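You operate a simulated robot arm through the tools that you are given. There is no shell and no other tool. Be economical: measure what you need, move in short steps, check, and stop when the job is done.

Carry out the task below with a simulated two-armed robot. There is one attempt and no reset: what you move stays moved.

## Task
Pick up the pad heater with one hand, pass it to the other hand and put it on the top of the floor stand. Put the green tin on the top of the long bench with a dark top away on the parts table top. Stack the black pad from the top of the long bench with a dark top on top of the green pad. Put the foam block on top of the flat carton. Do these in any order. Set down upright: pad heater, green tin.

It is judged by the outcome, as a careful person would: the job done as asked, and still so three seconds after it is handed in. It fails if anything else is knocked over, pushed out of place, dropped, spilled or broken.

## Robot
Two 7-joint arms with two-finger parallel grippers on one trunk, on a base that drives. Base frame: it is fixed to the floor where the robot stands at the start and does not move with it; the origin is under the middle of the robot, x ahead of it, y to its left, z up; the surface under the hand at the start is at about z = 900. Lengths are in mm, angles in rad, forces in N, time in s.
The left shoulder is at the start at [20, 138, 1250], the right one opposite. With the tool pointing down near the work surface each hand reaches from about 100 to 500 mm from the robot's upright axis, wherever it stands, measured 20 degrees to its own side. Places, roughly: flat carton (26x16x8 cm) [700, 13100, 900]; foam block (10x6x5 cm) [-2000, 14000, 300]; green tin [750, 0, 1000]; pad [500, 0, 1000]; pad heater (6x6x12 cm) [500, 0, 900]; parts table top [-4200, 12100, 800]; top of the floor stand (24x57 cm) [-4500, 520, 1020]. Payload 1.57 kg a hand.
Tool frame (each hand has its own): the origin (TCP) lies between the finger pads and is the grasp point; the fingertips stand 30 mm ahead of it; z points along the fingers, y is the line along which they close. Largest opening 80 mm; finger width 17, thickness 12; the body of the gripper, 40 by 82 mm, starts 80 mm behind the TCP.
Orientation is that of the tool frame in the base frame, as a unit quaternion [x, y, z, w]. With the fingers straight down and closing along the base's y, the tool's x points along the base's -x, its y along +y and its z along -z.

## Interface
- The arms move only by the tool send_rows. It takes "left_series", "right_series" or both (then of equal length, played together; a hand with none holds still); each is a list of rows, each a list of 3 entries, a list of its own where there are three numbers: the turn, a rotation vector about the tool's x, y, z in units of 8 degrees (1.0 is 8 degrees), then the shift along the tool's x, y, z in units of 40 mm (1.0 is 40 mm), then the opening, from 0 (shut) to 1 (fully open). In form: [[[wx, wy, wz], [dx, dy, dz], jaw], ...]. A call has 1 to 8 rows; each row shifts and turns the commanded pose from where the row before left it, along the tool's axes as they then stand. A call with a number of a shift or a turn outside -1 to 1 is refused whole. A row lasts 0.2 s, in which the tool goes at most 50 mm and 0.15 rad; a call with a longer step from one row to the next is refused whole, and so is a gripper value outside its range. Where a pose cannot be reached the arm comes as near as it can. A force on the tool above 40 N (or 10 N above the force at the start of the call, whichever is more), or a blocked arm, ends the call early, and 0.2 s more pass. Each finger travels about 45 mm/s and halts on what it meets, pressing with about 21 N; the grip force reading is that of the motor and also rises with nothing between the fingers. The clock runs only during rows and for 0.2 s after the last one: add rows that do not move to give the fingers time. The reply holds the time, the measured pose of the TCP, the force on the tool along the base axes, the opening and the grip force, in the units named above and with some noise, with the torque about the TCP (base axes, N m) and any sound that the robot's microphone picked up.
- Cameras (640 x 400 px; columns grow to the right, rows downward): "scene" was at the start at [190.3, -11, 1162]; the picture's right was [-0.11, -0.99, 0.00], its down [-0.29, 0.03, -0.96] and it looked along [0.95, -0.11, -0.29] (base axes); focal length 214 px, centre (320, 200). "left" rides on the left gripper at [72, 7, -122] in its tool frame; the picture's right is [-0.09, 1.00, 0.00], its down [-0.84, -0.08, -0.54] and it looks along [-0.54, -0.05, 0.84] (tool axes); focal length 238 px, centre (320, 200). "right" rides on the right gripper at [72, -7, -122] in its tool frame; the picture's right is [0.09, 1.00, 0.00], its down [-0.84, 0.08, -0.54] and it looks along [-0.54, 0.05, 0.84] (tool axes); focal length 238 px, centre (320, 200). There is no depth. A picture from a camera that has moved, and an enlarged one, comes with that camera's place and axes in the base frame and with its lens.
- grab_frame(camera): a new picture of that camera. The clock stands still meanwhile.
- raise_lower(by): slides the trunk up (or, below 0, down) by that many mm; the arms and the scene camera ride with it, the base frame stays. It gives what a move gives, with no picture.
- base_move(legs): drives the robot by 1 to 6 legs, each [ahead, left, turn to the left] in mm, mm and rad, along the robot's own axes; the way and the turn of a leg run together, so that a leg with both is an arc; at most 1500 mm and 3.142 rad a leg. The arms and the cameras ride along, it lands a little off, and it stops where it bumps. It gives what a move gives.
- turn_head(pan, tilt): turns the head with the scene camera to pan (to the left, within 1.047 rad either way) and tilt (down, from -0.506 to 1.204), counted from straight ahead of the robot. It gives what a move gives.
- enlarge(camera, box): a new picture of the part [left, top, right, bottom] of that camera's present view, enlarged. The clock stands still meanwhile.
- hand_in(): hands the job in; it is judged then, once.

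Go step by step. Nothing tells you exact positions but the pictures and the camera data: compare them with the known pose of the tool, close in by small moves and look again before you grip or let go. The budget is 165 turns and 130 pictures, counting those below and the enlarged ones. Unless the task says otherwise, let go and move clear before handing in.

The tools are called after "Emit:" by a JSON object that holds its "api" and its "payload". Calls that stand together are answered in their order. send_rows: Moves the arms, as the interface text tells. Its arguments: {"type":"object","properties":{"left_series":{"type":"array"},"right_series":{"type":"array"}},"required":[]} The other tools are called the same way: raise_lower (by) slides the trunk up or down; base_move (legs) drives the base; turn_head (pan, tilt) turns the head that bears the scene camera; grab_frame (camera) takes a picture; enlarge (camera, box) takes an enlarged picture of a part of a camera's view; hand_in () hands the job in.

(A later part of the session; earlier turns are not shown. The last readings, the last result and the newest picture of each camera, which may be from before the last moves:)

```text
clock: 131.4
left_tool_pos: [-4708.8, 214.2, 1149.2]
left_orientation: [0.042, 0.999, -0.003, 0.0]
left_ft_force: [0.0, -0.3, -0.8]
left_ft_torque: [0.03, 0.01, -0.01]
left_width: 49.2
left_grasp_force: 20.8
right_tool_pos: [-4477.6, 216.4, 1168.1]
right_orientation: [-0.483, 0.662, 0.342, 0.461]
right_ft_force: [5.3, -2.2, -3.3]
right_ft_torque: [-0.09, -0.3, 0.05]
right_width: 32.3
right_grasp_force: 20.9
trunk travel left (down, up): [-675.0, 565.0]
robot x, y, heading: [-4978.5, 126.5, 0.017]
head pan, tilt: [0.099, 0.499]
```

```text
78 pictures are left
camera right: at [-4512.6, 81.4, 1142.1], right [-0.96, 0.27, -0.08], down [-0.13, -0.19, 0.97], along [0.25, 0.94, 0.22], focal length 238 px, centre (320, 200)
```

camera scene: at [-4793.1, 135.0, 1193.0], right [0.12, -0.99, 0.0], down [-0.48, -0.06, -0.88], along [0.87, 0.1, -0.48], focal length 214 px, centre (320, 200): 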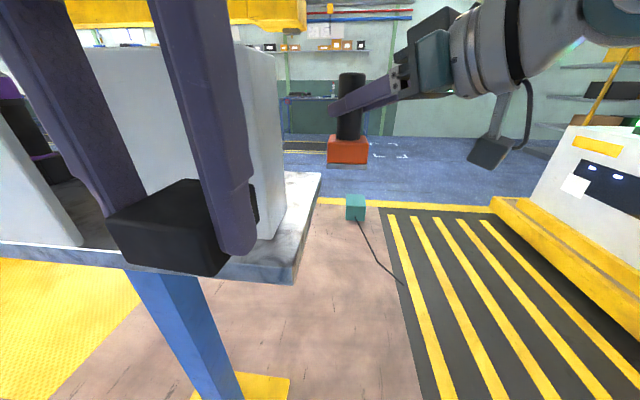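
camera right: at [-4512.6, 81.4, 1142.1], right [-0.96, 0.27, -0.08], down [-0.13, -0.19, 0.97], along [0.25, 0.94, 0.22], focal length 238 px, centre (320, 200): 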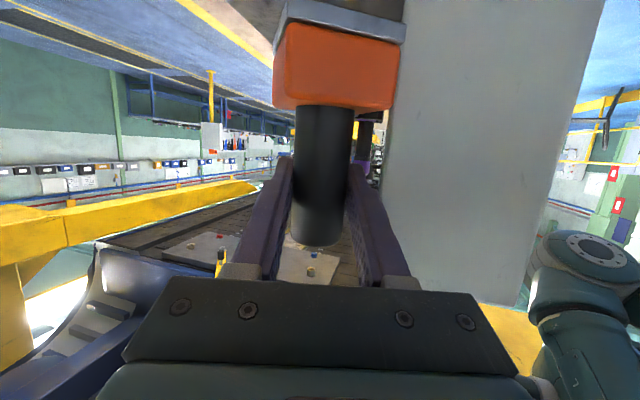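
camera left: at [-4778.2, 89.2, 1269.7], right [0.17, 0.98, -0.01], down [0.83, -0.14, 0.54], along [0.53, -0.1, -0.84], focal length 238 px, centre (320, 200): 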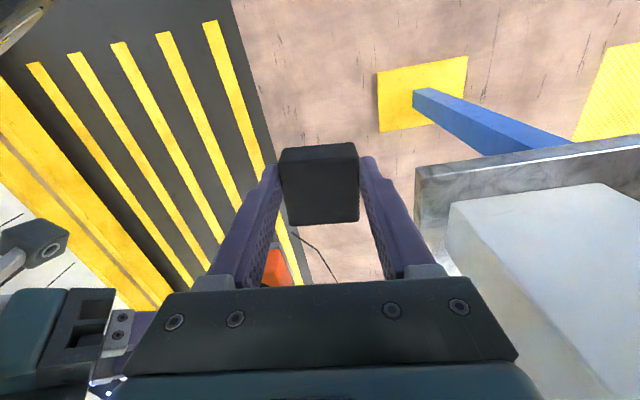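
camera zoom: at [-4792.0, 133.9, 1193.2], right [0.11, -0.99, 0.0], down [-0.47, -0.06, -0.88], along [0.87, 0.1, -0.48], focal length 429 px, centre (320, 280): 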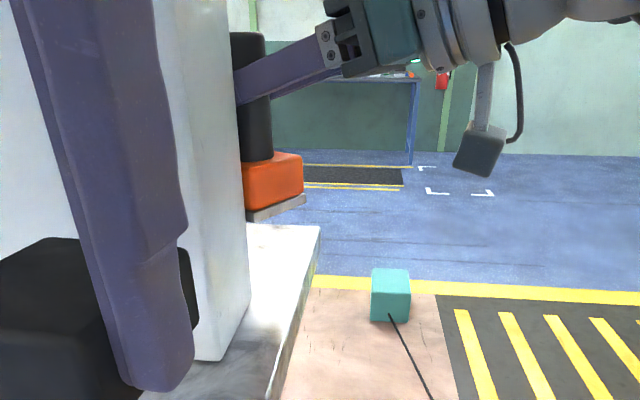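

The heater's base is lightly touching the box, so the box face is at about x -4512 and the plate top is near 1020. I'll shift the target to about (-4437, 238).

Emit:
{"api": "send_rows", "payload": {"right_series": [[[0, 0, 0], [-0.05, -0.5, 0.2], 0], [[0, 0, 0], [-0.14, -0.3, 0.3], 0], [[0, 0, 0], [0, 0, 0], 0]]}}

Emit:
{"api": "turn_head", "payload": {"pan": 0.25, "tilt": 0.5}}

Emit:
{"api": "grab_frame", "payload": {"camera": "right"}}

Emit:
{"api": "enlarge", "payload": {"camera": "scene", "box": [260, 60, 420, 220]}}

```text
clock: 132.2
left_tool_pos: [-4709.5, 214.4, 1147.4]
left_orientation: [0.042, 0.999, -0.003, -0.001]
left_ft_force: [0.6, -0.3, -0.9]
left_ft_torque: [0.01, 0.01, 0.02]
left_width: 49.3
left_grasp_force: 21.3
right_tool_pos: [-4455.0, 218.4, 1164.8]
right_orientation: [-0.482, 0.662, 0.342, 0.461]
right_ft_force: [0.7, -0.2, -3.4]
right_ft_torque: [-0.02, 0.03, 0.0]
right_width: 32.6
right_grasp_force: 21.0
right hand out of reach, approached as far as the arm can: row 2
trunk travel left (down, up): [-675.0, 565.0]
robot x, y, heading: [-4983.4, 122.6, 0.015]
head pan, tilt: [0.099, 0.499]
```

```text
clock: 132.9
left_tool_pos: [-4710.5, 213.7, 1147.9]
left_orientation: [0.042, 0.999, -0.004, 0.0]
left_ft_force: [0.6, 0.4, -1.3]
left_ft_torque: [0.0, 0.01, 0.01]
left_width: 49.1
left_grasp_force: 20.9
right_tool_pos: [-4456.3, 218.4, 1164.9]
right_orientation: [-0.483, 0.662, 0.342, 0.46]
right_ft_force: [0.1, -1.2, -2.9]
right_ft_torque: [-0.04, 0.0, -0.03]
right_width: 32.3
right_grasp_force: 21.1
trunk travel left (down, up): [-675.0, 565.0]
robot x, y, heading: [-4982.4, 124.4, 0.013]
head pan, tilt: [0.25, 0.499]
```

```text
77 pictures are left
camera right: at [-4491.4, 83.0, 1140.1], right [-0.96, 0.27, -0.08], down [-0.13, -0.19, 0.97], along [0.25, 0.94, 0.22], focal length 238 px, centre (320, 200)
```

right: 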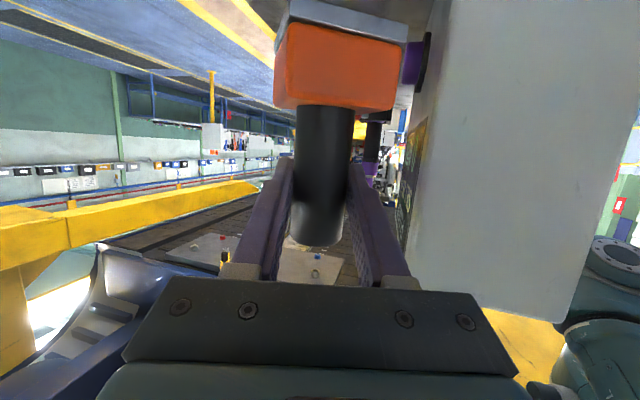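

```text
2.50 times, centred on (340, 140) of scene
camera zoom: at [-4795.4, 147.4, 1193.0], right [0.26, -0.97, 0.0], down [-0.46, -0.13, -0.88], along [0.85, 0.23, -0.48], focal length 536 px, centre (270, 350)
```

zoom: 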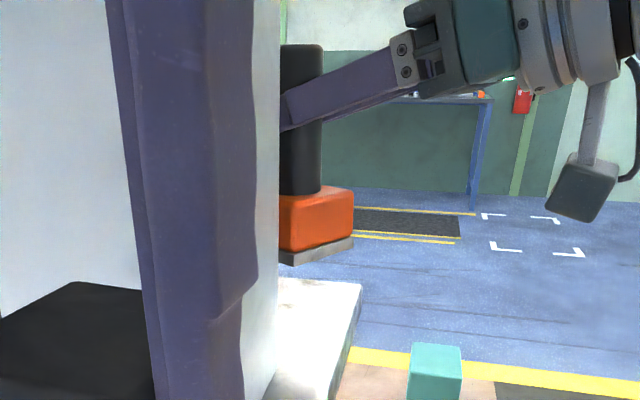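

The arm is at its reach limit, so I'll nudge the base forward about 25 mm and left 8 mm.

Emit:
{"api": "base_move", "payload": {"legs": [[25, 8, 0]]}}

Emit:
{"api": "send_rows", "payload": {"right_series": [[[0, 0, 0], [0.47, 0, 0.17], 0], [[0, 0, 0], [0.35, 0, 0.13], 0], [[0, 0, 0], [0, 0, 0], 0]]}}

Emit:
{"api": "enlarge", "payload": {"camera": "scene", "box": [260, 60, 420, 220]}}

```text
clock: 133.7
left_tool_pos: [-4686.3, 222.7, 1148.0]
left_orientation: [0.042, 0.999, -0.003, -0.001]
left_ft_force: [-0.4, -0.5, -0.6]
left_ft_torque: [0.02, -0.02, 0.04]
left_width: 49.5
left_grasp_force: 20.9
right_tool_pos: [-4430.5, 227.5, 1165.9]
right_orientation: [-0.483, 0.662, 0.342, 0.459]
right_ft_force: [-0.2, -0.2, -2.6]
right_ft_torque: [-0.01, 0.0, 0.0]
right_width: 32.5
right_grasp_force: 20.3
trunk travel left (down, up): [-675.0, 565.0]
robot x, y, heading: [-4957.0, 129.2, 0.019]
head pan, tilt: [0.25, 0.499]
```

```text
clock: 134.5
left_tool_pos: [-4683.7, 222.2, 1147.2]
left_orientation: [0.042, 0.999, -0.003, -0.001]
left_ft_force: [0.0, 0.4, -0.7]
left_ft_torque: [0.0, -0.01, 0.01]
left_width: 49.2
left_grasp_force: 21.7
right_tool_pos: [-4436.1, 228.2, 1130.0]
right_orientation: [-0.483, 0.662, 0.342, 0.459]
right_ft_force: [0.0, 0.3, -3.4]
right_ft_torque: [-0.02, -0.02, 0.0]
right_width: 32.3
right_grasp_force: 20.8
right hand out of reach, approached as far as the arm can: row 2
trunk travel left (down, up): [-675.0, 565.0]
robot x, y, heading: [-4952.2, 129.1, 0.019]
head pan, tilt: [0.25, 0.499]
```

```text
2.50 times, centred on (340, 140) of scene
camera zoom: at [-4770.5, 155.9, 1193.0], right [0.26, -0.96, 0.0], down [-0.46, -0.13, -0.88], along [0.85, 0.23, -0.48], focal length 536 px, centre (270, 350)
```

zoom: 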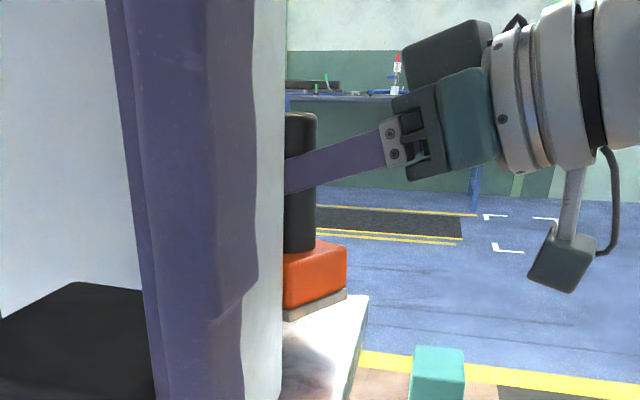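

The heater is at about (-4433, 239), roughly 35 mm above the plate. I'll lower with the trunk in small steps, watching the force.

Emit:
{"api": "raise_lower", "payload": {"by": -25}}

Emit:
{"api": "enlarge", "payload": {"camera": "scene", "box": [280, 80, 400, 200]}}

```text
clock: 135.2
left_tool_pos: [-4684.2, 222.6, 1124.1]
left_orientation: [0.043, 0.999, -0.004, 0.0]
left_ft_force: [1.0, -0.6, -0.4]
left_ft_torque: [0.01, 0.04, 0.03]
left_width: 49.4
left_grasp_force: 20.9
right_tool_pos: [-4434.1, 228.3, 1106.7]
right_orientation: [-0.483, 0.662, 0.342, 0.46]
right_ft_force: [0.2, 1.3, -1.3]
right_ft_torque: [0.1, 0.0, -0.02]
right_width: 32.4
right_grasp_force: 20.9
trunk travel left (down, up): [-650.0, 590.0]
robot x, y, heading: [-4954.0, 130.1, 0.014]
head pan, tilt: [0.25, 0.499]
```

```text
3.33 times, centred on (340, 140) of scene
camera zoom: at [-4770.3, 156.0, 1168.0], right [0.26, -0.96, 0.0], down [-0.46, -0.13, -0.88], along [0.85, 0.23, -0.48], focal length 715 px, centre (253, 400)
```

zoom: 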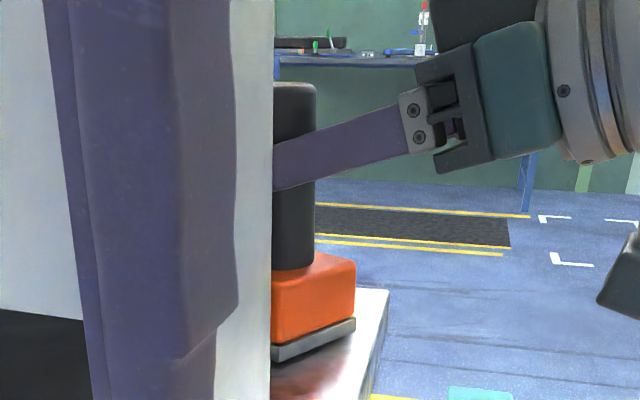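

Emit:
{"api": "raise_lower", "payload": {"by": -4}}

Emit:
{"api": "grab_frame", "payload": {"camera": "right"}}

```text
clock: 135.7
left_tool_pos: [-4683.3, 222.7, 1120.0]
left_orientation: [0.042, 0.999, -0.004, 0.0]
left_ft_force: [-0.1, -0.4, -0.5]
left_ft_torque: [0.02, -0.02, 0.02]
left_width: 49.0
left_grasp_force: 21.4
right_tool_pos: [-4433.3, 229.8, 1105.7]
right_orientation: [-0.483, 0.659, 0.343, 0.463]
right_ft_force: [-4.5, -4.0, 15.2]
right_ft_torque: [0.2, -0.03, 0.0]
right_width: 33.0
right_grasp_force: 20.7
trunk travel left (down, up): [-646.0, 594.0]
robot x, y, heading: [-4952.3, 134.0, 0.014]
head pan, tilt: [0.25, 0.499]
```

```text
73 pictures are left
camera right: at [-4469.1, 93.6, 1079.0], right [-0.96, 0.27, -0.08], down [-0.14, -0.2, 0.97], along [0.24, 0.94, 0.22], focal length 238 px, centre (320, 200)
```

right: 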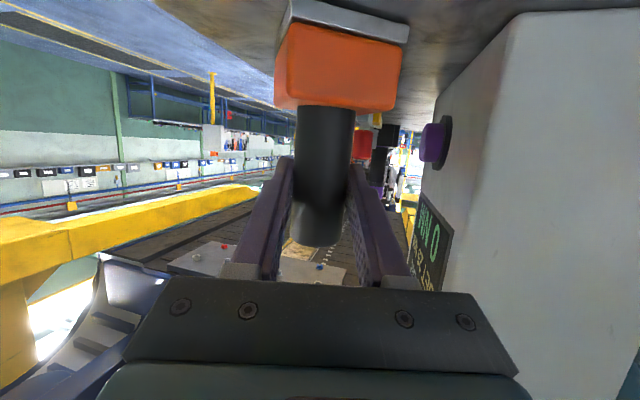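

The heater is resting on the plate. I'll open the fingers gently and then raise straight up.

Emit:
{"api": "send_rows", "payload": {"right_series": [[[0, 0, 0], [0, 0, 0], 0.45], [[0, 0, 0], [0, 0, 0], 0.5], [[0, 0, 0], [0, 0, 0], 0.6], [[0, 0, 0], [0, 0, 0], 0.6], [[0, 0, 0], [0, 0, 0], 0.6], [[0, 0, 0], [0, 0, 0], 0.6]]}}

Emit:
{"api": "grab_frame", "payload": {"camera": "right"}}

```text
clock: 137.1
left_tool_pos: [-4684.1, 223.0, 1120.1]
left_orientation: [0.043, 0.999, -0.003, -0.001]
left_ft_force: [0.0, 0.1, -1.6]
left_ft_torque: [0.0, 0.0, 0.01]
left_width: 49.4
left_grasp_force: 21.5
right_tool_pos: [-4433.8, 228.2, 1101.5]
right_orientation: [-0.483, 0.662, 0.342, 0.46]
right_ft_force: [-1.0, 0.3, 0.1]
right_ft_torque: [0.0, -0.01, -0.01]
right_width: 48.0
right_grasp_force: 0.0
trunk travel left (down, up): [-646.0, 594.0]
robot x, y, heading: [-4958.2, 131.6, 0.018]
head pan, tilt: [0.25, 0.499]
```

```text
72 pictures are left
camera right: at [-4470.4, 93.0, 1076.2], right [-0.96, 0.27, -0.08], down [-0.13, -0.19, 0.97], along [0.25, 0.94, 0.22], focal length 238 px, centre (320, 200)
```

right: 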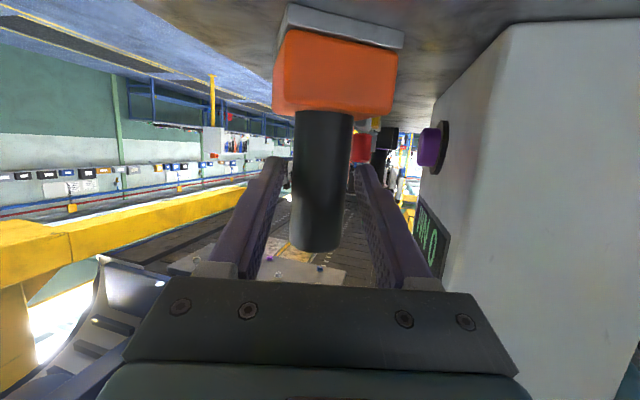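

Released and standing. I'll raise the trunk so the fingers slide up clear.

Emit:
{"api": "raise_lower", "payload": {"by": 110}}

Emit:
{"api": "base_move", "payload": {"legs": [[0, -350, 0]]}}

Emit:
{"api": "turn_head", "payload": {"pan": 0.8, "tilt": 0.4}}

Emit:
{"api": "grab_frame", "payload": {"camera": "scene"}}

```text
clock: 138.6
left_tool_pos: [-4685.1, 223.1, 1229.0]
left_orientation: [0.041, 0.999, -0.004, -0.002]
left_ft_force: [-0.4, 0.7, -0.4]
left_ft_torque: [0.01, 0.03, 0.0]
left_width: 49.1
left_grasp_force: 20.7
right_tool_pos: [-4436.4, 228.6, 1211.5]
right_orientation: [-0.483, 0.662, 0.343, 0.46]
right_ft_force: [-0.6, -0.1, 0.2]
right_ft_torque: [-0.02, 0.03, 0.0]
right_width: 48.1
right_grasp_force: 0.0
trunk travel left (down, up): [-756.0, 484.0]
robot x, y, heading: [-4955.0, 131.9, 0.015]
head pan, tilt: [0.25, 0.499]
```

```text
clock: 140.8
left_tool_pos: [-4679.0, -129.3, 1229.8]
left_orientation: [0.043, 0.999, -0.004, 0.0]
left_ft_force: [0.7, -0.1, -1.1]
left_ft_torque: [0.0, -0.01, 0.0]
left_width: 49.4
left_grasp_force: 21.3
right_tool_pos: [-4429.2, -125.2, 1211.6]
right_orientation: [-0.482, 0.663, 0.342, 0.46]
right_ft_force: [0.7, -0.4, 0.0]
right_ft_torque: [-0.02, 0.02, -0.02]
right_width: 47.9
right_grasp_force: 0.0
trunk travel left (down, up): [-756.0, 484.0]
robot x, y, heading: [-4952.9, -223.6, 0.01]
head pan, tilt: [0.25, 0.499]
```

```text
clock: 141.8
left_tool_pos: [-4678.8, -130.1, 1230.0]
left_orientation: [0.044, 0.999, -0.003, -0.001]
left_ft_force: [-0.5, -0.3, -0.7]
left_ft_torque: [0.02, -0.01, 0.01]
left_width: 49.5
left_grasp_force: 20.6
right_tool_pos: [-4429.6, -125.2, 1210.8]
right_orientation: [-0.482, 0.663, 0.341, 0.46]
right_ft_force: [-0.9, 0.7, -0.4]
right_ft_torque: [0.02, 0.0, 0.01]
right_width: 48.0
right_grasp_force: 0.1
trunk travel left (down, up): [-756.0, 484.0]
robot x, y, heading: [-4951.3, -218.3, 0.011]
head pan, tilt: [0.799, 0.4]
```

```text
71 pictures are left
camera scene: at [-4789.3, -152.3, 1283.2], right [0.73, -0.69, 0.0], down [-0.27, -0.28, -0.92], along [0.63, 0.67, -0.39], focal length 214 px, centre (320, 200)
```

scene: 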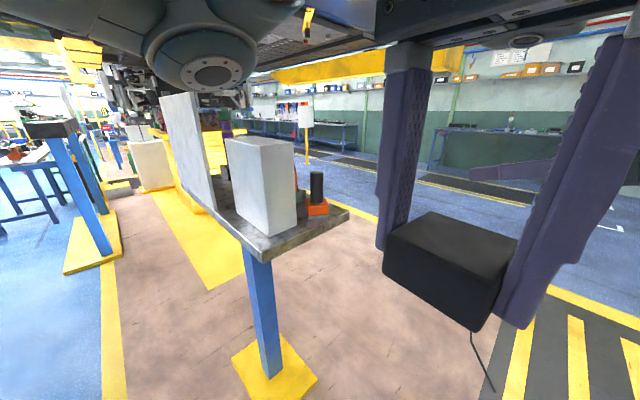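

The heater stands upright on the stand. Next I'll fold the empty right arm back to a compact tool-down pose before driving back.

Emit:
{"api": "send_rows", "payload": {"right_series": [[[0, 0, 0], [0.31, 0.47, -0.84], 0.6], [[0, 0, 0], [0.31, 0.47, -0.84], 0.6], [[0, 0, 0], [0.31, 0.47, -0.84], 0.6], [[0, 0, 0], [0.31, 0.47, -0.84], 0.6], [[0, 0, 0], [0.31, 0.47, -0.84], 0.6], [[0, 0, 0], [0.31, 0.47, -0.84], 0.6], [[0.426, 0.573, 0.601], [0, 0, 0], 0.8], [[0.426, 0.573, 0.601], [0, 0, 0], 0.8]]}}

Emit:
{"api": "send_rows", "payload": {"right_series": [[[0.426, 0.573, 0.601], [0, 0, 0], 0.8], [[0.426, 0.573, 0.601], [0, 0, 0], 0.8], [[0.426, 0.573, 0.601], [0, 0, 0], 0.8], [[0.426, 0.573, 0.601], [0, 0, 0], 0.8], [[0.426, 0.573, 0.601], [0, 0, 0], 0.8], [[0.426, 0.573, 0.601], [0, 0, 0], 0.8], [[0.426, 0.573, 0.601], [0, 0, 0], 0.8], [[0.426, 0.573, 0.601], [0, 0, 0], 0.8]]}}

Emit:
{"api": "send_rows", "payload": {"right_series": [[[0.426, 0.573, 0.601], [0, 0, 0], 1], [[0.426, 0.573, 0.601], [0, 0, 0], 1], [[0.426, 0.573, 0.601], [0, 0, 0], 1], [[0, 0, 0], [0, 0, 0], 1]]}}

```text
clock: 143.6
left_tool_pos: [-4678.9, -128.8, 1229.8]
left_orientation: [0.043, 0.999, -0.004, 0.0]
left_ft_force: [0.7, -0.2, -1.7]
left_ft_torque: [0.01, -0.01, -0.02]
left_width: 49.5
left_grasp_force: 21.1
right_tool_pos: [-4601.5, -294.3, 1211.7]
right_orientation: [-0.422, 0.755, 0.299, 0.403]
right_ft_force: [-0.4, -0.3, 0.9]
right_ft_torque: [-0.02, 0.0, 0.0]
right_width: 64.0
right_grasp_force: 0.2
trunk travel left (down, up): [-756.0, 484.0]
robot x, y, heading: [-4949.7, -222.6, 0.011]
head pan, tilt: [0.799, 0.4]
```

```text
clock: 145.4
left_tool_pos: [-4679.5, -130.7, 1229.4]
left_orientation: [0.044, 0.999, -0.004, 0.0]
left_ft_force: [-0.6, -1.1, -0.8]
left_ft_torque: [-0.03, -0.01, 0.01]
left_width: 49.1
left_grasp_force: 21.1
right_tool_pos: [-4601.8, -293.9, 1210.9]
right_orientation: [-0.123, 0.981, 0.088, 0.119]
right_ft_force: [-0.2, -0.6, -0.2]
right_ft_torque: [0.01, -0.02, -0.02]
right_width: 64.2
right_grasp_force: 0.0
trunk travel left (down, up): [-756.0, 484.0]
robot x, y, heading: [-4951.3, -218.7, 0.014]
head pan, tilt: [0.799, 0.4]
```

```text
clock: 146.4
left_tool_pos: [-4679.3, -129.9, 1229.7]
left_orientation: [0.044, 0.999, -0.004, -0.001]
left_ft_force: [0.0, 0.8, -1.2]
left_ft_torque: [0.0, 0.0, 0.01]
left_width: 49.1
left_grasp_force: 21.0
right_tool_pos: [-4602.2, -295.0, 1212.2]
right_orientation: [0.002, 1.0, 0.0, 0.0]
right_ft_force: [-0.2, 0.0, 0.4]
right_ft_torque: [-0.02, 0.03, 0.0]
right_width: 80.2
right_grasp_force: 0.0
trunk travel left (down, up): [-756.0, 484.0]
robot x, y, heading: [-4948.5, -227.3, 0.015]
head pan, tilt: [0.799, 0.4]
```

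Emit:
{"api": "send_rows", "payload": {"right_series": [[[0, 0, 0], [0.74, -0.51, 0], 1], [[0, 0, 0], [0.74, -0.51, 0], 1], [[0, 0, 0], [0.74, -0.51, 0], 1], [[0, 0, 0], [0.74, -0.51, 0], 1]]}}

Emit:
{"api": "base_move", "payload": {"legs": [[0, -680, 0], [1500, 0, 0], [1500, 0, 0], [1500, 0, 0], [500, 0, 0]]}}

Emit:
{"api": "turn_head", "payload": {"pan": -0.2, "tilt": 0.2}}

Emit:
{"api": "grab_frame", "payload": {"camera": "scene"}}

```text
clock: 147.4
left_tool_pos: [-4678.6, -129.1, 1229.3]
left_orientation: [0.043, 0.999, -0.004, 0.0]
left_ft_force: [0.5, 0.4, -1.2]
left_ft_torque: [0.0, 0.02, 0.01]
left_width: 49.2
left_grasp_force: 21.2
right_tool_pos: [-4721.2, -375.6, 1212.6]
right_orientation: [0.001, 1.0, -0.001, 0.0]
right_ft_force: [0.1, 0.8, 0.0]
right_ft_torque: [0.04, 0.01, 0.01]
right_width: 80.3
right_grasp_force: 0.1
trunk travel left (down, up): [-756.0, 484.0]
robot x, y, heading: [-4948.9, -218.5, 0.012]
head pan, tilt: [0.799, 0.4]
```

```text
clock: 174.8
left_tool_pos: [327.0, -667.9, 1229.9]
left_orientation: [0.027, 1.0, -0.004, -0.001]
left_ft_force: [1.1, 0.9, -1.5]
left_ft_torque: [0.01, 0.03, -0.02]
left_width: 49.3
left_grasp_force: 21.2
right_tool_pos: [292.9, -915.0, 1212.2]
right_orientation: [-0.016, 1.0, 0.0, -0.001]
right_ft_force: [0.4, -0.2, 1.1]
right_ft_torque: [-0.01, 0.01, 0.0]
right_width: 79.9
right_grasp_force: 0.1
trunk travel left (down, up): [-756.0, 484.0]
robot x, y, heading: [60.5, -767.9, 0.046]
head pan, tilt: [0.799, 0.4]
```

```text
clock: 176.1
left_tool_pos: [328.4, -668.0, 1230.2]
left_orientation: [0.027, 1.0, -0.003, -0.001]
left_ft_force: [-1.1, 0.5, -1.4]
left_ft_torque: [-0.04, 0.03, -0.01]
left_width: 49.5
left_grasp_force: 20.5
right_tool_pos: [294.9, -915.5, 1212.8]
right_orientation: [-0.015, 1.0, 0.0, 0.0]
right_ft_force: [0.1, -0.2, -0.2]
right_ft_torque: [-0.02, -0.03, 0.0]
right_width: 80.0
right_grasp_force: 0.0
trunk travel left (down, up): [-756.0, 484.0]
robot x, y, heading: [58.3, -770.1, 0.042]
head pan, tilt: [-0.201, 0.201]
```

```text
70 pictures are left
camera scene: at [248.9, -777.0, 1301.8], right [-0.15, -0.99, 0.0], down [-0.2, 0.03, -0.98], along [0.97, -0.15, -0.2], focal length 214 px, centre (320, 200)
```

scene: 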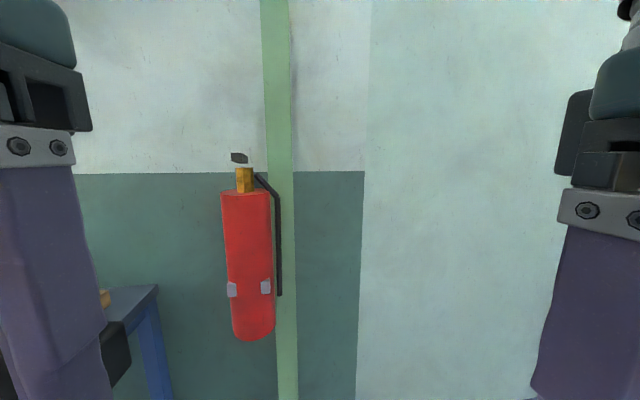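

I'm at the bench's right end. I'll check how far the folded right elbow sticks out before squeezing in beside the extinguisher.

Emit:
{"api": "turn_head", "payload": {"pan": -1.0, "tilt": 0.3}}

Emit:
{"api": "grab_frame", "payload": {"camera": "scene"}}

Emit:
{"api": "turn_head", "payload": {"pan": 0.7, "tilt": 0.5}}

Emit:
{"api": "grab_frame", "payload": {"camera": "scene"}}

```text
clock: 177.2
left_tool_pos: [327.3, -667.5, 1229.6]
left_orientation: [0.027, 1.0, -0.003, 0.0]
left_ft_force: [0.0, 0.1, -1.4]
left_ft_torque: [-0.05, 0.01, -0.03]
left_width: 49.1
left_grasp_force: 20.6
right_tool_pos: [294.5, -915.6, 1211.9]
right_orientation: [-0.015, 1.0, 0.0, 0.0]
right_ft_force: [-0.1, 0.1, 0.0]
right_ft_torque: [0.01, -0.03, 0.04]
right_width: 79.8
right_grasp_force: 0.1
trunk travel left (down, up): [-756.0, 484.0]
robot x, y, heading: [61.0, -767.3, 0.05]
head pan, tilt: [-1.0, 0.3]
```

```text
69 pictures are left
camera scene: at [210.9, -838.8, 1292.5], right [-0.82, -0.58, 0.0], down [-0.17, 0.24, -0.96], along [0.55, -0.78, -0.3], focal length 214 px, centre (320, 200)
```

scene: 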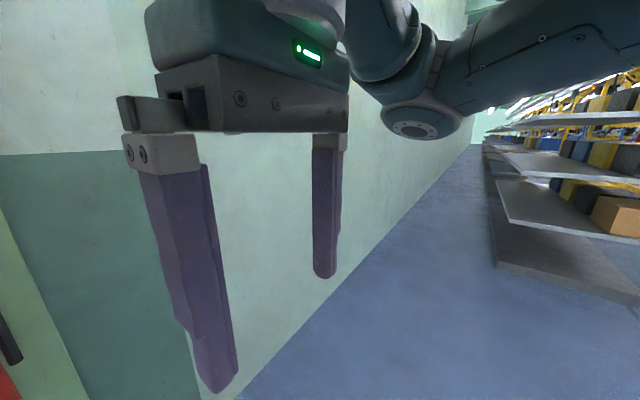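

```text
clock: 178.9
left_tool_pos: [328.5, -666.8, 1230.2]
left_orientation: [0.027, 1.0, -0.003, -0.002]
left_ft_force: [-0.2, 1.1, -0.8]
left_ft_torque: [-0.01, 0.0, 0.03]
left_width: 49.3
left_grasp_force: 20.5
right_tool_pos: [295.5, -913.5, 1212.1]
right_orientation: [-0.015, 1.0, 0.0, 0.001]
right_ft_force: [-0.6, -0.3, -0.7]
right_ft_torque: [0.0, 0.02, -0.03]
right_width: 80.2
right_grasp_force: 0.0
trunk travel left (down, up): [-756.0, 484.0]
robot x, y, heading: [59.9, -764.7, 0.05]
head pan, tilt: [0.7, 0.499]
```

```text
68 pictures are left
camera scene: at [223.7, -701.0, 1274.1], right [0.68, -0.73, 0.0], down [-0.35, -0.32, -0.88], along [0.65, 0.6, -0.48], focal length 214 px, centre (320, 200)
```

scene: 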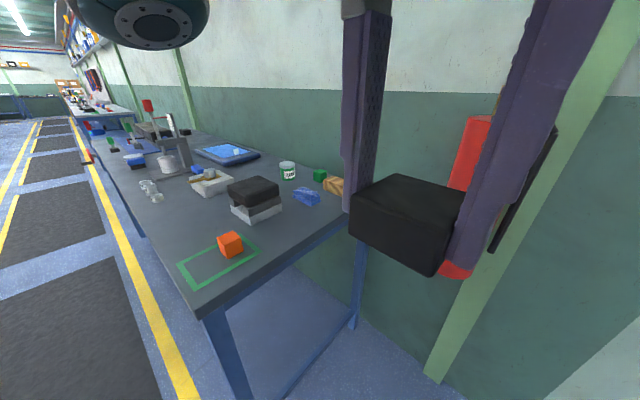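

The elbow extends about 370 mm. I'll stand at about (480, -480) facing +x, so the right arm stays clear of the extinguisher and the left arm reaches over the bench's right end.

Emit:
{"api": "base_move", "payload": {"legs": [[420, 0, -0.05], [0, 285, 0]]}}

Emit:
{"api": "turn_head", "payload": {"pan": 0.5, "tilt": 0.6}}

Emit:
{"api": "grab_frame", "payload": {"camera": "scene"}}

```text
clock: 183.1
left_tool_pos: [756.9, -387.0, 1229.8]
left_orientation: [0.052, 0.999, -0.004, 0.0]
left_ft_force: [-0.8, 0.0, -0.4]
left_ft_torque: [0.0, -0.01, -0.04]
left_width: 49.2
left_grasp_force: 20.6
right_tool_pos: [710.7, -633.7, 1212.9]
right_orientation: [0.01, 1.0, 0.0, 0.0]
right_ft_force: [0.7, 0.2, -0.3]
right_ft_torque: [-0.01, 0.0, 0.01]
right_width: 79.9
right_grasp_force: 0.1
trunk travel left (down, up): [-756.0, 484.0]
robot x, y, heading: [483.3, -475.4, -0.002]
head pan, tilt: [0.7, 0.499]
```

```text
clock: 183.8
left_tool_pos: [755.8, -386.8, 1230.7]
left_orientation: [0.052, 0.999, -0.004, -0.001]
left_ft_force: [-0.5, -0.2, -1.4]
left_ft_torque: [-0.02, 0.04, -0.02]
left_width: 49.0
left_grasp_force: 21.1
right_tool_pos: [711.1, -632.6, 1212.8]
right_orientation: [0.011, 1.0, 0.0, 0.0]
right_ft_force: [0.5, -0.5, 0.3]
right_ft_torque: [0.01, 0.02, -0.01]
right_width: 80.2
right_grasp_force: 0.2
trunk travel left (down, up): [-756.0, 484.0]
robot x, y, heading: [485.4, -474.5, -0.005]
head pan, tilt: [0.499, 0.6]
```

```text
67 pictures are left
camera scene: at [659.2, -432.3, 1265.0], right [0.47, -0.88, 0.0], down [-0.5, -0.27, -0.83], along [0.73, 0.39, -0.56], focal length 214 px, centre (320, 200)
```

scene: 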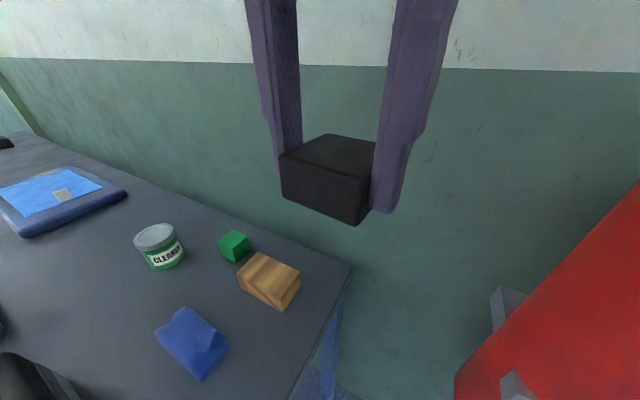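

Good position. I'll enlarge to locate the green pad and the tin.

Emit:
{"api": "enlarge", "payload": {"camera": "scene", "box": [120, 200, 320, 325]}}

```text
3.20 times, centred on (220, 262) of scene
camera zoom: at [659.2, -432.3, 1265.0], right [0.47, -0.88, 0.0], down [-0.5, -0.27, -0.83], along [0.73, 0.39, -0.56], focal length 686 px, centre (640, 0)
```

zoom: 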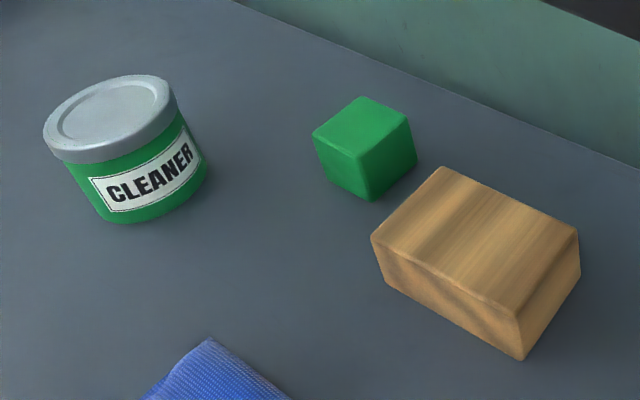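

The green cube is about 40 mm, centred near (860, -113), with its top at z≈941. Before committing I'll check the green items farther down the bench, to be sure this is the "green pad".

Emit:
{"api": "turn_head", "payload": {"pan": 1.04, "tilt": 0.35}}

Emit:
{"api": "enlarge", "payload": {"camera": "scene", "box": [80, 60, 400, 260]}}

```text
clock: 184.8
left_tool_pos: [756.5, -386.7, 1230.1]
left_orientation: [0.053, 0.999, -0.003, -0.001]
left_ft_force: [0.0, -0.2, -0.6]
left_ft_torque: [0.01, 0.01, 0.02]
left_width: 49.3
left_grasp_force: 21.2
right_tool_pos: [711.3, -633.5, 1213.8]
right_orientation: [0.011, 1.0, 0.0, -0.001]
right_ft_force: [0.2, -0.3, 0.3]
right_ft_torque: [0.01, 0.01, -0.02]
right_width: 80.2
right_grasp_force: 0.0
trunk travel left (down, up): [-756.0, 484.0]
robot x, y, heading: [482.4, -473.0, -0.007]
head pan, tilt: [1.04, 0.351]
```

```text
2.00 times, centred on (240, 160) of scene
camera zoom: at [629.0, -394.3, 1287.8], right [0.86, -0.51, 0.0], down [-0.18, -0.3, -0.94], along [0.48, 0.81, -0.34], focal length 429 px, centre (480, 280)
```

zoom: 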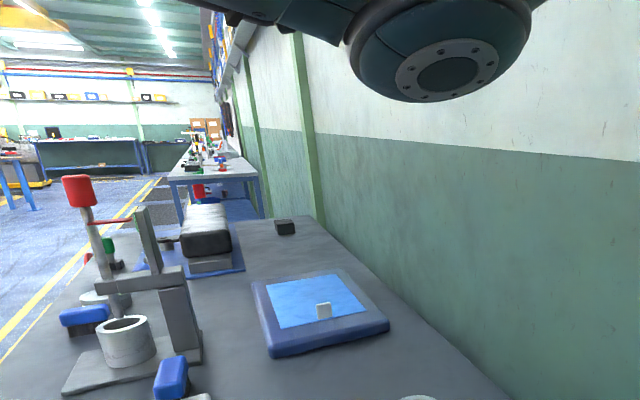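

Emit:
{"api": "enlarge", "payload": {"camera": "scene", "box": [110, 140, 250, 230]}}

```text
4.44 times, centred on (180, 185) of scene
camera zoom: at [629.0, -394.3, 1287.8], right [0.86, -0.51, 0.0], down [-0.18, -0.3, -0.94], along [0.48, 0.81, -0.34], focal length 953 px, centre (942, 267)
```

zoom: 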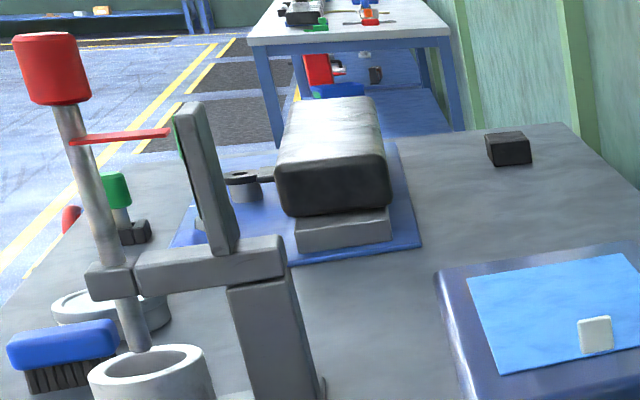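

The black block I hold is the one nearest the given place, and the green cube is the natural green pad. I'll lower the trunk to working height and move the left hand across above the green pad.

Emit:
{"api": "raise_lower", "payload": {"by": -130}}

Emit:
{"api": "send_rows", "payload": {"left_series": [[[0, 0, 0], [-0.23, 0.885, 0], 0], [[0, 0, 0], [-0.23, 0.885, 0], 0], [[0, 0, 0], [-0.23, 0.885, 0], 0], [[0, 0, 0], [-0.23, 0.885, 0], 0], [[0, 0, 0], [-0.23, 0.885, 0], 0], [[0, 0, 0], [-0.23, 0.885, 0], 0], [[0, 0, 0], [-0.23, 0.885, 0], 0], [[0, 0, 0], [-0.23, 0.7, 0], 0]]}}

Emit:
{"api": "grab_frame", "payload": {"camera": "left"}}

Emit:
{"api": "turn_head", "payload": {"pan": 0.6, "tilt": 0.5}}

Emit:
{"api": "grab_frame", "payload": {"camera": "scene"}}

```text
clock: 186.4
left_tool_pos: [756.8, -387.7, 1099.9]
left_orientation: [0.052, 0.999, -0.004, -0.002]
left_ft_force: [-0.3, 0.0, -0.9]
left_ft_torque: [0.02, -0.01, 0.02]
left_width: 49.3
left_grasp_force: 20.6
right_tool_pos: [710.8, -633.2, 1082.0]
right_orientation: [0.01, 1.0, 0.0, 0.0]
right_ft_force: [0.0, 0.6, 0.0]
right_ft_torque: [0.02, -0.01, 0.02]
right_width: 80.0
right_grasp_force: 0.1
trunk travel left (down, up): [-626.0, 614.0]
robot x, y, heading: [484.5, -477.8, -0.004]
head pan, tilt: [1.04, 0.351]
```

```text
clock: 188.2
left_tool_pos: [858.7, -120.1, 1096.9]
left_orientation: [0.052, 0.999, -0.004, -0.001]
left_ft_force: [0.3, -0.1, -1.4]
left_ft_torque: [-0.01, 0.0, 0.0]
left_width: 49.2
left_grasp_force: 20.8
right_tool_pos: [710.7, -633.9, 1083.1]
right_orientation: [0.011, 1.0, 0.0, -0.001]
right_ft_force: [-0.6, -0.5, 0.0]
right_ft_torque: [0.0, -0.02, 0.01]
right_width: 80.3
right_grasp_force: 0.0
trunk travel left (down, up): [-626.0, 614.0]
robot x, y, heading: [484.4, -475.5, -0.008]
head pan, tilt: [1.04, 0.351]
```

```text
63 pictures are left
camera left: at [788.8, -105.7, 1218.3], right [0.2, 0.98, -0.01], down [0.83, -0.16, 0.54], along [0.53, -0.11, -0.84], focal length 238 px, centre (320, 200)
```

left: 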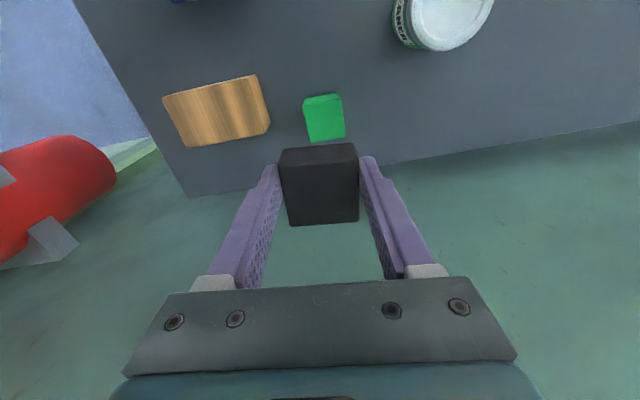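

```text
clock: 189.1
left_tool_pos: [859.2, -121.2, 1097.4]
left_orientation: [0.052, 0.999, -0.003, -0.001]
left_ft_force: [-0.6, 0.6, -1.2]
left_ft_torque: [0.03, 0.02, -0.03]
left_width: 49.2
left_grasp_force: 20.6
right_tool_pos: [710.8, -632.3, 1082.3]
right_orientation: [0.011, 1.0, 0.0, 0.0]
right_ft_force: [0.0, 0.0, -0.8]
right_ft_torque: [0.01, 0.01, 0.03]
right_width: 80.1
right_grasp_force: 0.0
trunk travel left (down, up): [-626.0, 614.0]
robot x, y, heading: [483.2, -476.0, -0.002]
head pan, tilt: [0.6, 0.499]
```

```text
62 pictures are left
camera scene: at [656.7, -423.2, 1144.1], right [0.56, -0.83, 0.0], down [-0.4, -0.27, -0.88], along [0.73, 0.49, -0.48], focal length 214 px, centre (320, 200)
```

scene: 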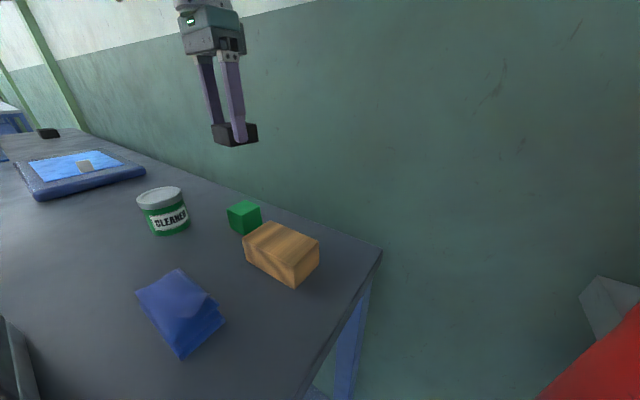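

The green pad's top centre reads (861, -114) from both cameras. I'll align and descend to just above it.

Emit:
{"api": "send_rows", "payload": {"left_series": [[[0, 0, 0], [-0.03, 0.16, 0.5], 0], [[0, 0, 0], [0, 0, 0.7], 0], [[0, 0, 0], [0, 0, 0.7], 0], [[0, 0, 0], [0, 0, 0.7], 0], [[0, 0, 0], [0, 0, 0.1], 0], [[0, 0, 0], [0, 0, 0], 0]]}}

Emit:
{"api": "enlarge", "payload": {"camera": "scene", "box": [160, 120, 340, 300]}}

Emit:
{"api": "grab_frame", "payload": {"camera": "left"}}

```text
clock: 190.4
left_tool_pos: [860.7, -114.7, 989.3]
left_orientation: [0.052, 0.999, -0.004, -0.001]
left_ft_force: [-0.6, -0.7, -1.4]
left_ft_torque: [-0.02, 0.04, 0.0]
left_width: 49.1
left_grasp_force: 20.5
right_tool_pos: [711.0, -634.1, 1082.1]
right_orientation: [0.01, 1.0, 0.0, 0.0]
right_ft_force: [-0.2, -0.3, -0.5]
right_ft_torque: [0.01, 0.02, 0.02]
right_width: 79.9
right_grasp_force: 0.1
trunk travel left (down, up): [-626.0, 614.0]
robot x, y, heading: [486.2, -475.0, -0.002]
head pan, tilt: [0.6, 0.499]
```

```text
2.22 times, centred on (250, 210) of scene
camera zoom: at [656.7, -423.3, 1144.1], right [0.56, -0.83, 0.0], down [-0.4, -0.27, -0.88], along [0.73, 0.49, -0.48], focal length 477 px, centre (476, 178)
```

zoom: 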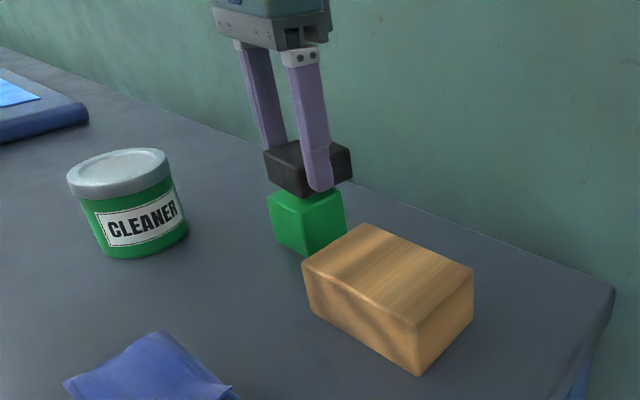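

```text
60 pictures are left
camera left: at [790.2, -100.1, 1110.3], right [0.2, 0.98, -0.01], down [0.82, -0.16, 0.54], along [0.53, -0.11, -0.84], focal length 238 px, centre (320, 200)
```

left: 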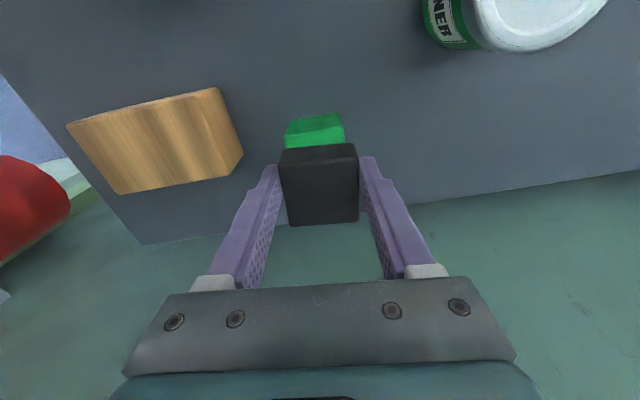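

The black pad sits about 8 mm too far in +x relative to the green one. I'll shift it back and lower until contact.

Emit:
{"api": "send_rows", "payload": {"left_series": [[[0, 0, 0], [0.2, 0.02, 0], 0], [[0, 0, 0], [0, 0, 0.1], 0], [[0, 0, 0], [0, 0, 0.08], 0], [[0, 0, 0], [0, 0, 0], 0]]}}

Emit:
{"api": "enlarge", "payload": {"camera": "scene", "box": [220, 150, 320, 250]}}

```text
clock: 191.4
left_tool_pos: [852.3, -114.6, 981.7]
left_orientation: [0.053, 0.999, -0.003, -0.002]
left_ft_force: [-0.7, -0.9, -1.9]
left_ft_torque: [0.03, 0.02, 0.0]
left_width: 49.4
left_grasp_force: 20.7
right_tool_pos: [710.4, -634.0, 1082.3]
right_orientation: [0.01, 1.0, 0.0, 0.001]
right_ft_force: [-0.7, 0.0, -0.3]
right_ft_torque: [-0.01, -0.01, 0.0]
right_width: 80.0
right_grasp_force: 0.0
trunk travel left (down, up): [-626.0, 614.0]
robot x, y, heading: [486.8, -474.4, -0.003]
head pan, tilt: [0.6, 0.499]
```

```text
4.00 times, centred on (270, 200) of scene
camera zoom: at [656.7, -423.3, 1144.1], right [0.56, -0.83, 0.0], down [-0.4, -0.27, -0.88], along [0.73, 0.49, -0.48], focal length 858 px, centre (520, 200)
```

zoom: 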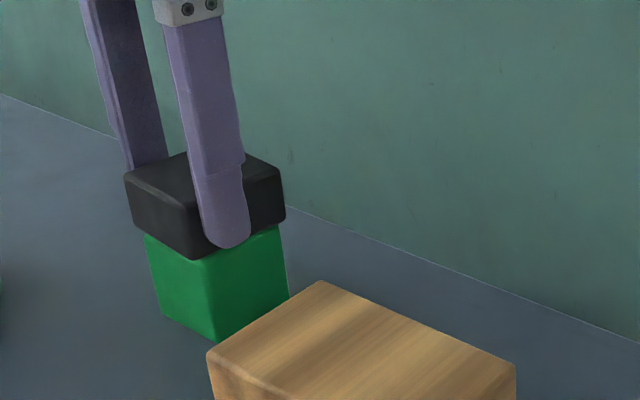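

It looks well centred now. I'll lower the last few millimetres onto it.

Emit:
{"api": "send_rows", "payload": {"left_series": [[[0, 0, 0], [0, 0, 0.08], 0], [[0, 0, 0], [0, 0, 0], 0]]}}

```text
clock: 192.1
left_tool_pos: [853.0, -112.8, 980.2]
left_orientation: [0.053, 0.999, -0.005, 0.001]
left_ft_force: [-8.6, -5.6, 26.2]
left_ft_torque: [-0.13, -0.08, -0.16]
left_width: 49.3
left_grasp_force: 20.9
right_tool_pos: [710.6, -633.1, 1083.4]
right_orientation: [0.011, 1.0, -0.001, 0.0]
right_ft_force: [0.3, -0.2, -0.9]
right_ft_torque: [0.02, 0.0, 0.0]
right_width: 80.2
right_grasp_force: 0.2
trunk travel left (down, up): [-626.0, 614.0]
robot x, y, heading: [484.8, -471.9, -0.005]
head pan, tilt: [0.6, 0.499]
```

Contact made. I'll ease off slightly, open and rise.

Emit:
{"api": "send_rows", "payload": {"left_series": [[[0, 0, 0], [0, 0, -0.06], 0], [[0, 0, 0], [0, 0, 0], 0.65], [[0, 0, 0], [0, 0, 0], 0.72], [[0, 0, 0], [0, 0, 0], 0.72], [[0, 0, 0], [0, 0, 0], 0.72], [[0, 0, 0], [0, 0, -0.5], 0.72], [[0, 0, 0], [0, 0, -0.8], 0.72], [[0, 0, 0], [0, 0, -0.8], 0.72]]}}

Emit:
{"api": "enlarge", "payload": {"camera": "scene", "box": [120, 130, 340, 280]}}

```text
clock: 193.8
left_tool_pos: [852.8, -113.3, 1065.8]
left_orientation: [0.053, 0.999, -0.004, -0.002]
left_ft_force: [0.8, -0.3, -0.4]
left_ft_torque: [0.0, -0.01, -0.01]
left_width: 57.5
left_grasp_force: 0.1
right_tool_pos: [711.7, -632.9, 1082.4]
right_orientation: [0.01, 1.0, 0.0, 0.0]
right_ft_force: [0.0, 0.0, 0.2]
right_ft_torque: [0.01, 0.02, -0.04]
right_width: 79.9
right_grasp_force: 0.1
trunk travel left (down, up): [-626.0, 614.0]
robot x, y, heading: [486.7, -473.0, -0.011]
head pan, tilt: [0.6, 0.499]
```

```text
2.67 times, centred on (230, 205) of scene
camera zoom: at [656.8, -423.1, 1144.1], right [0.56, -0.83, 0.0], down [-0.4, -0.27, -0.88], along [0.73, 0.49, -0.48], focal length 572 px, centre (560, 187)
```

zoom: 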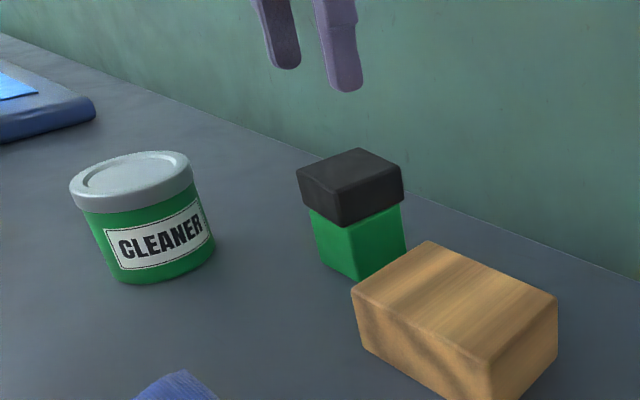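

The black pad is stacked on the green one. Now the green tin (diameter about 67 mm): I'll move the left hand above it with full opening.

Emit:
{"api": "send_rows", "payload": {"left_series": [[[0, 0, 0], [0, 0, -0.4], 1], [[0, 0, 0], [0.57, 0.68, 0], 1], [[0, 0, 0], [0.57, 0.68, 0], 1], [[0, 0, 0], [0.57, 0.68, 0], 1], [[0, 0, 0], [0.57, 0.68, 0], 1], [[0, 0, 0], [0, 0, 0], 1]]}}

Emit:
{"api": "grab_frame", "payload": {"camera": "left"}}

```text
clock: 195.2
left_tool_pos: [773.2, 6.2, 1080.1]
left_orientation: [0.052, 0.999, -0.003, -0.001]
left_ft_force: [-0.5, 0.5, 0.9]
left_ft_torque: [0.03, 0.04, -0.01]
left_width: 80.1
left_grasp_force: 0.0
right_tool_pos: [710.0, -632.8, 1082.2]
right_orientation: [0.011, 1.0, 0.001, 0.0]
right_ft_force: [0.3, -0.5, -0.3]
right_ft_torque: [0.0, -0.02, 0.01]
right_width: 80.3
right_grasp_force: 0.0
trunk travel left (down, up): [-626.0, 614.0]
robot x, y, heading: [483.8, -473.8, -0.007]
head pan, tilt: [0.6, 0.499]
```

```text
57 pictures are left
camera left: at [703.1, 20.1, 1201.7], right [0.2, 0.98, -0.01], down [0.82, -0.16, 0.54], along [0.53, -0.11, -0.84], focal length 238 px, centre (320, 200)
```

left: 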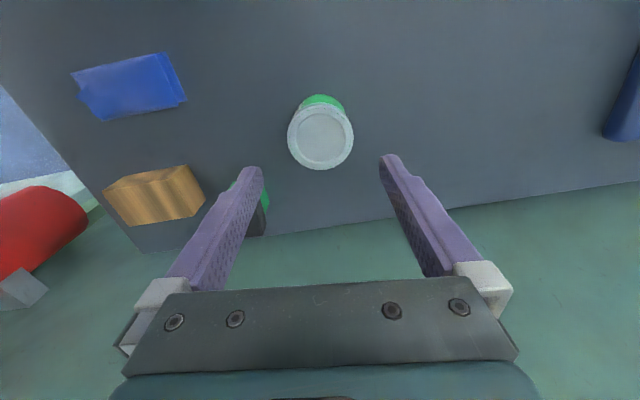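

The tin's centre is at about (779, 3.5), top z≈968, width 67 mm. I'll centre and descend to just above the lid, then check.

Emit:
{"api": "send_rows", "payload": {"left_series": [[[0, 0, 0], [-0.15, -0.05, 0.3], 1], [[0, 0, 0], [0, 0, 0.6], 1], [[0, 0, 0], [0, 0, 0.6], 1], [[0, 0, 0], [0, 0, 0.4], 1], [[0, 0, 0], [0, 0, 0], 1]]}}

Emit:
{"api": "grab_frame", "payload": {"camera": "left"}}

```text
clock: 196.4
left_tool_pos: [778.7, 2.9, 1006.0]
left_orientation: [0.052, 0.999, -0.003, 0.0]
left_ft_force: [-0.8, 0.9, 1.4]
left_ft_torque: [-0.05, 0.01, 0.01]
left_width: 80.0
left_grasp_force: 0.1
right_tool_pos: [711.6, -633.7, 1082.2]
right_orientation: [0.011, 1.0, 0.0, 0.0]
right_ft_force: [0.2, -0.2, -0.4]
right_ft_torque: [0.0, 0.04, -0.03]
right_width: 79.7
right_grasp_force: 0.1
trunk travel left (down, up): [-626.0, 614.0]
robot x, y, heading: [482.1, -474.8, -0.001]
head pan, tilt: [0.6, 0.499]
```

```text
56 pictures are left
camera left: at [708.9, 16.5, 1125.8], right [0.2, 0.98, -0.01], down [0.82, -0.16, 0.54], along [0.53, -0.11, -0.84], focal length 238 px, centre (320, 200)
```

left: 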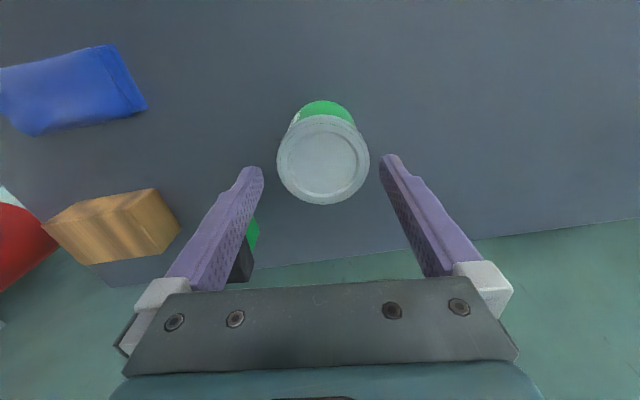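

Well centred. I'll descend around the tin.

Emit:
{"api": "send_rows", "payload": {"left_series": [[[0, 0, 0], [0.07, 0.03, 0.2], 1], [[0, 0, 0], [0, 0, 0.4], 1], [[0, 0, 0], [0, 0, 0.4], 1], [[0, 0, 0], [0, 0, 0.4], 1], [[0, 0, 0], [0, 0, 0.2], 1], [[0, 0, 0], [0, 0, 0], 1]]}}

Emit:
{"api": "grab_frame", "payload": {"camera": "left"}}

```text
clock: 197.8
left_tool_pos: [776.8, 2.5, 939.8]
left_orientation: [0.052, 0.999, -0.003, -0.001]
left_ft_force: [-0.6, -0.8, 0.4]
left_ft_torque: [-0.02, -0.02, -0.01]
left_width: 80.2
left_grasp_force: 0.0
right_tool_pos: [710.2, -633.5, 1082.3]
right_orientation: [0.01, 1.0, 0.0, -0.001]
right_ft_force: [-0.8, 0.4, 0.2]
right_ft_torque: [0.01, 0.03, 0.01]
right_width: 79.8
right_grasp_force: 0.0
trunk travel left (down, up): [-626.0, 614.0]
robot x, y, heading: [487.9, -473.4, -0.006]
head pan, tilt: [0.6, 0.499]
```

```text
55 pictures are left
camera left: at [706.1, 17.3, 1061.5], right [0.2, 0.98, -0.01], down [0.83, -0.16, 0.54], along [0.53, -0.11, -0.84], focal length 238 px, centre (320, 200)
```

left: 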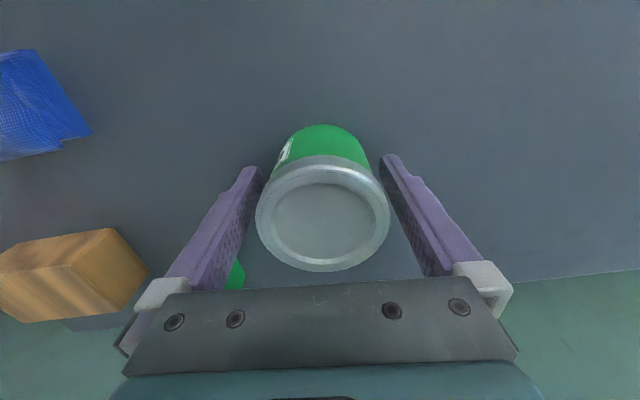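

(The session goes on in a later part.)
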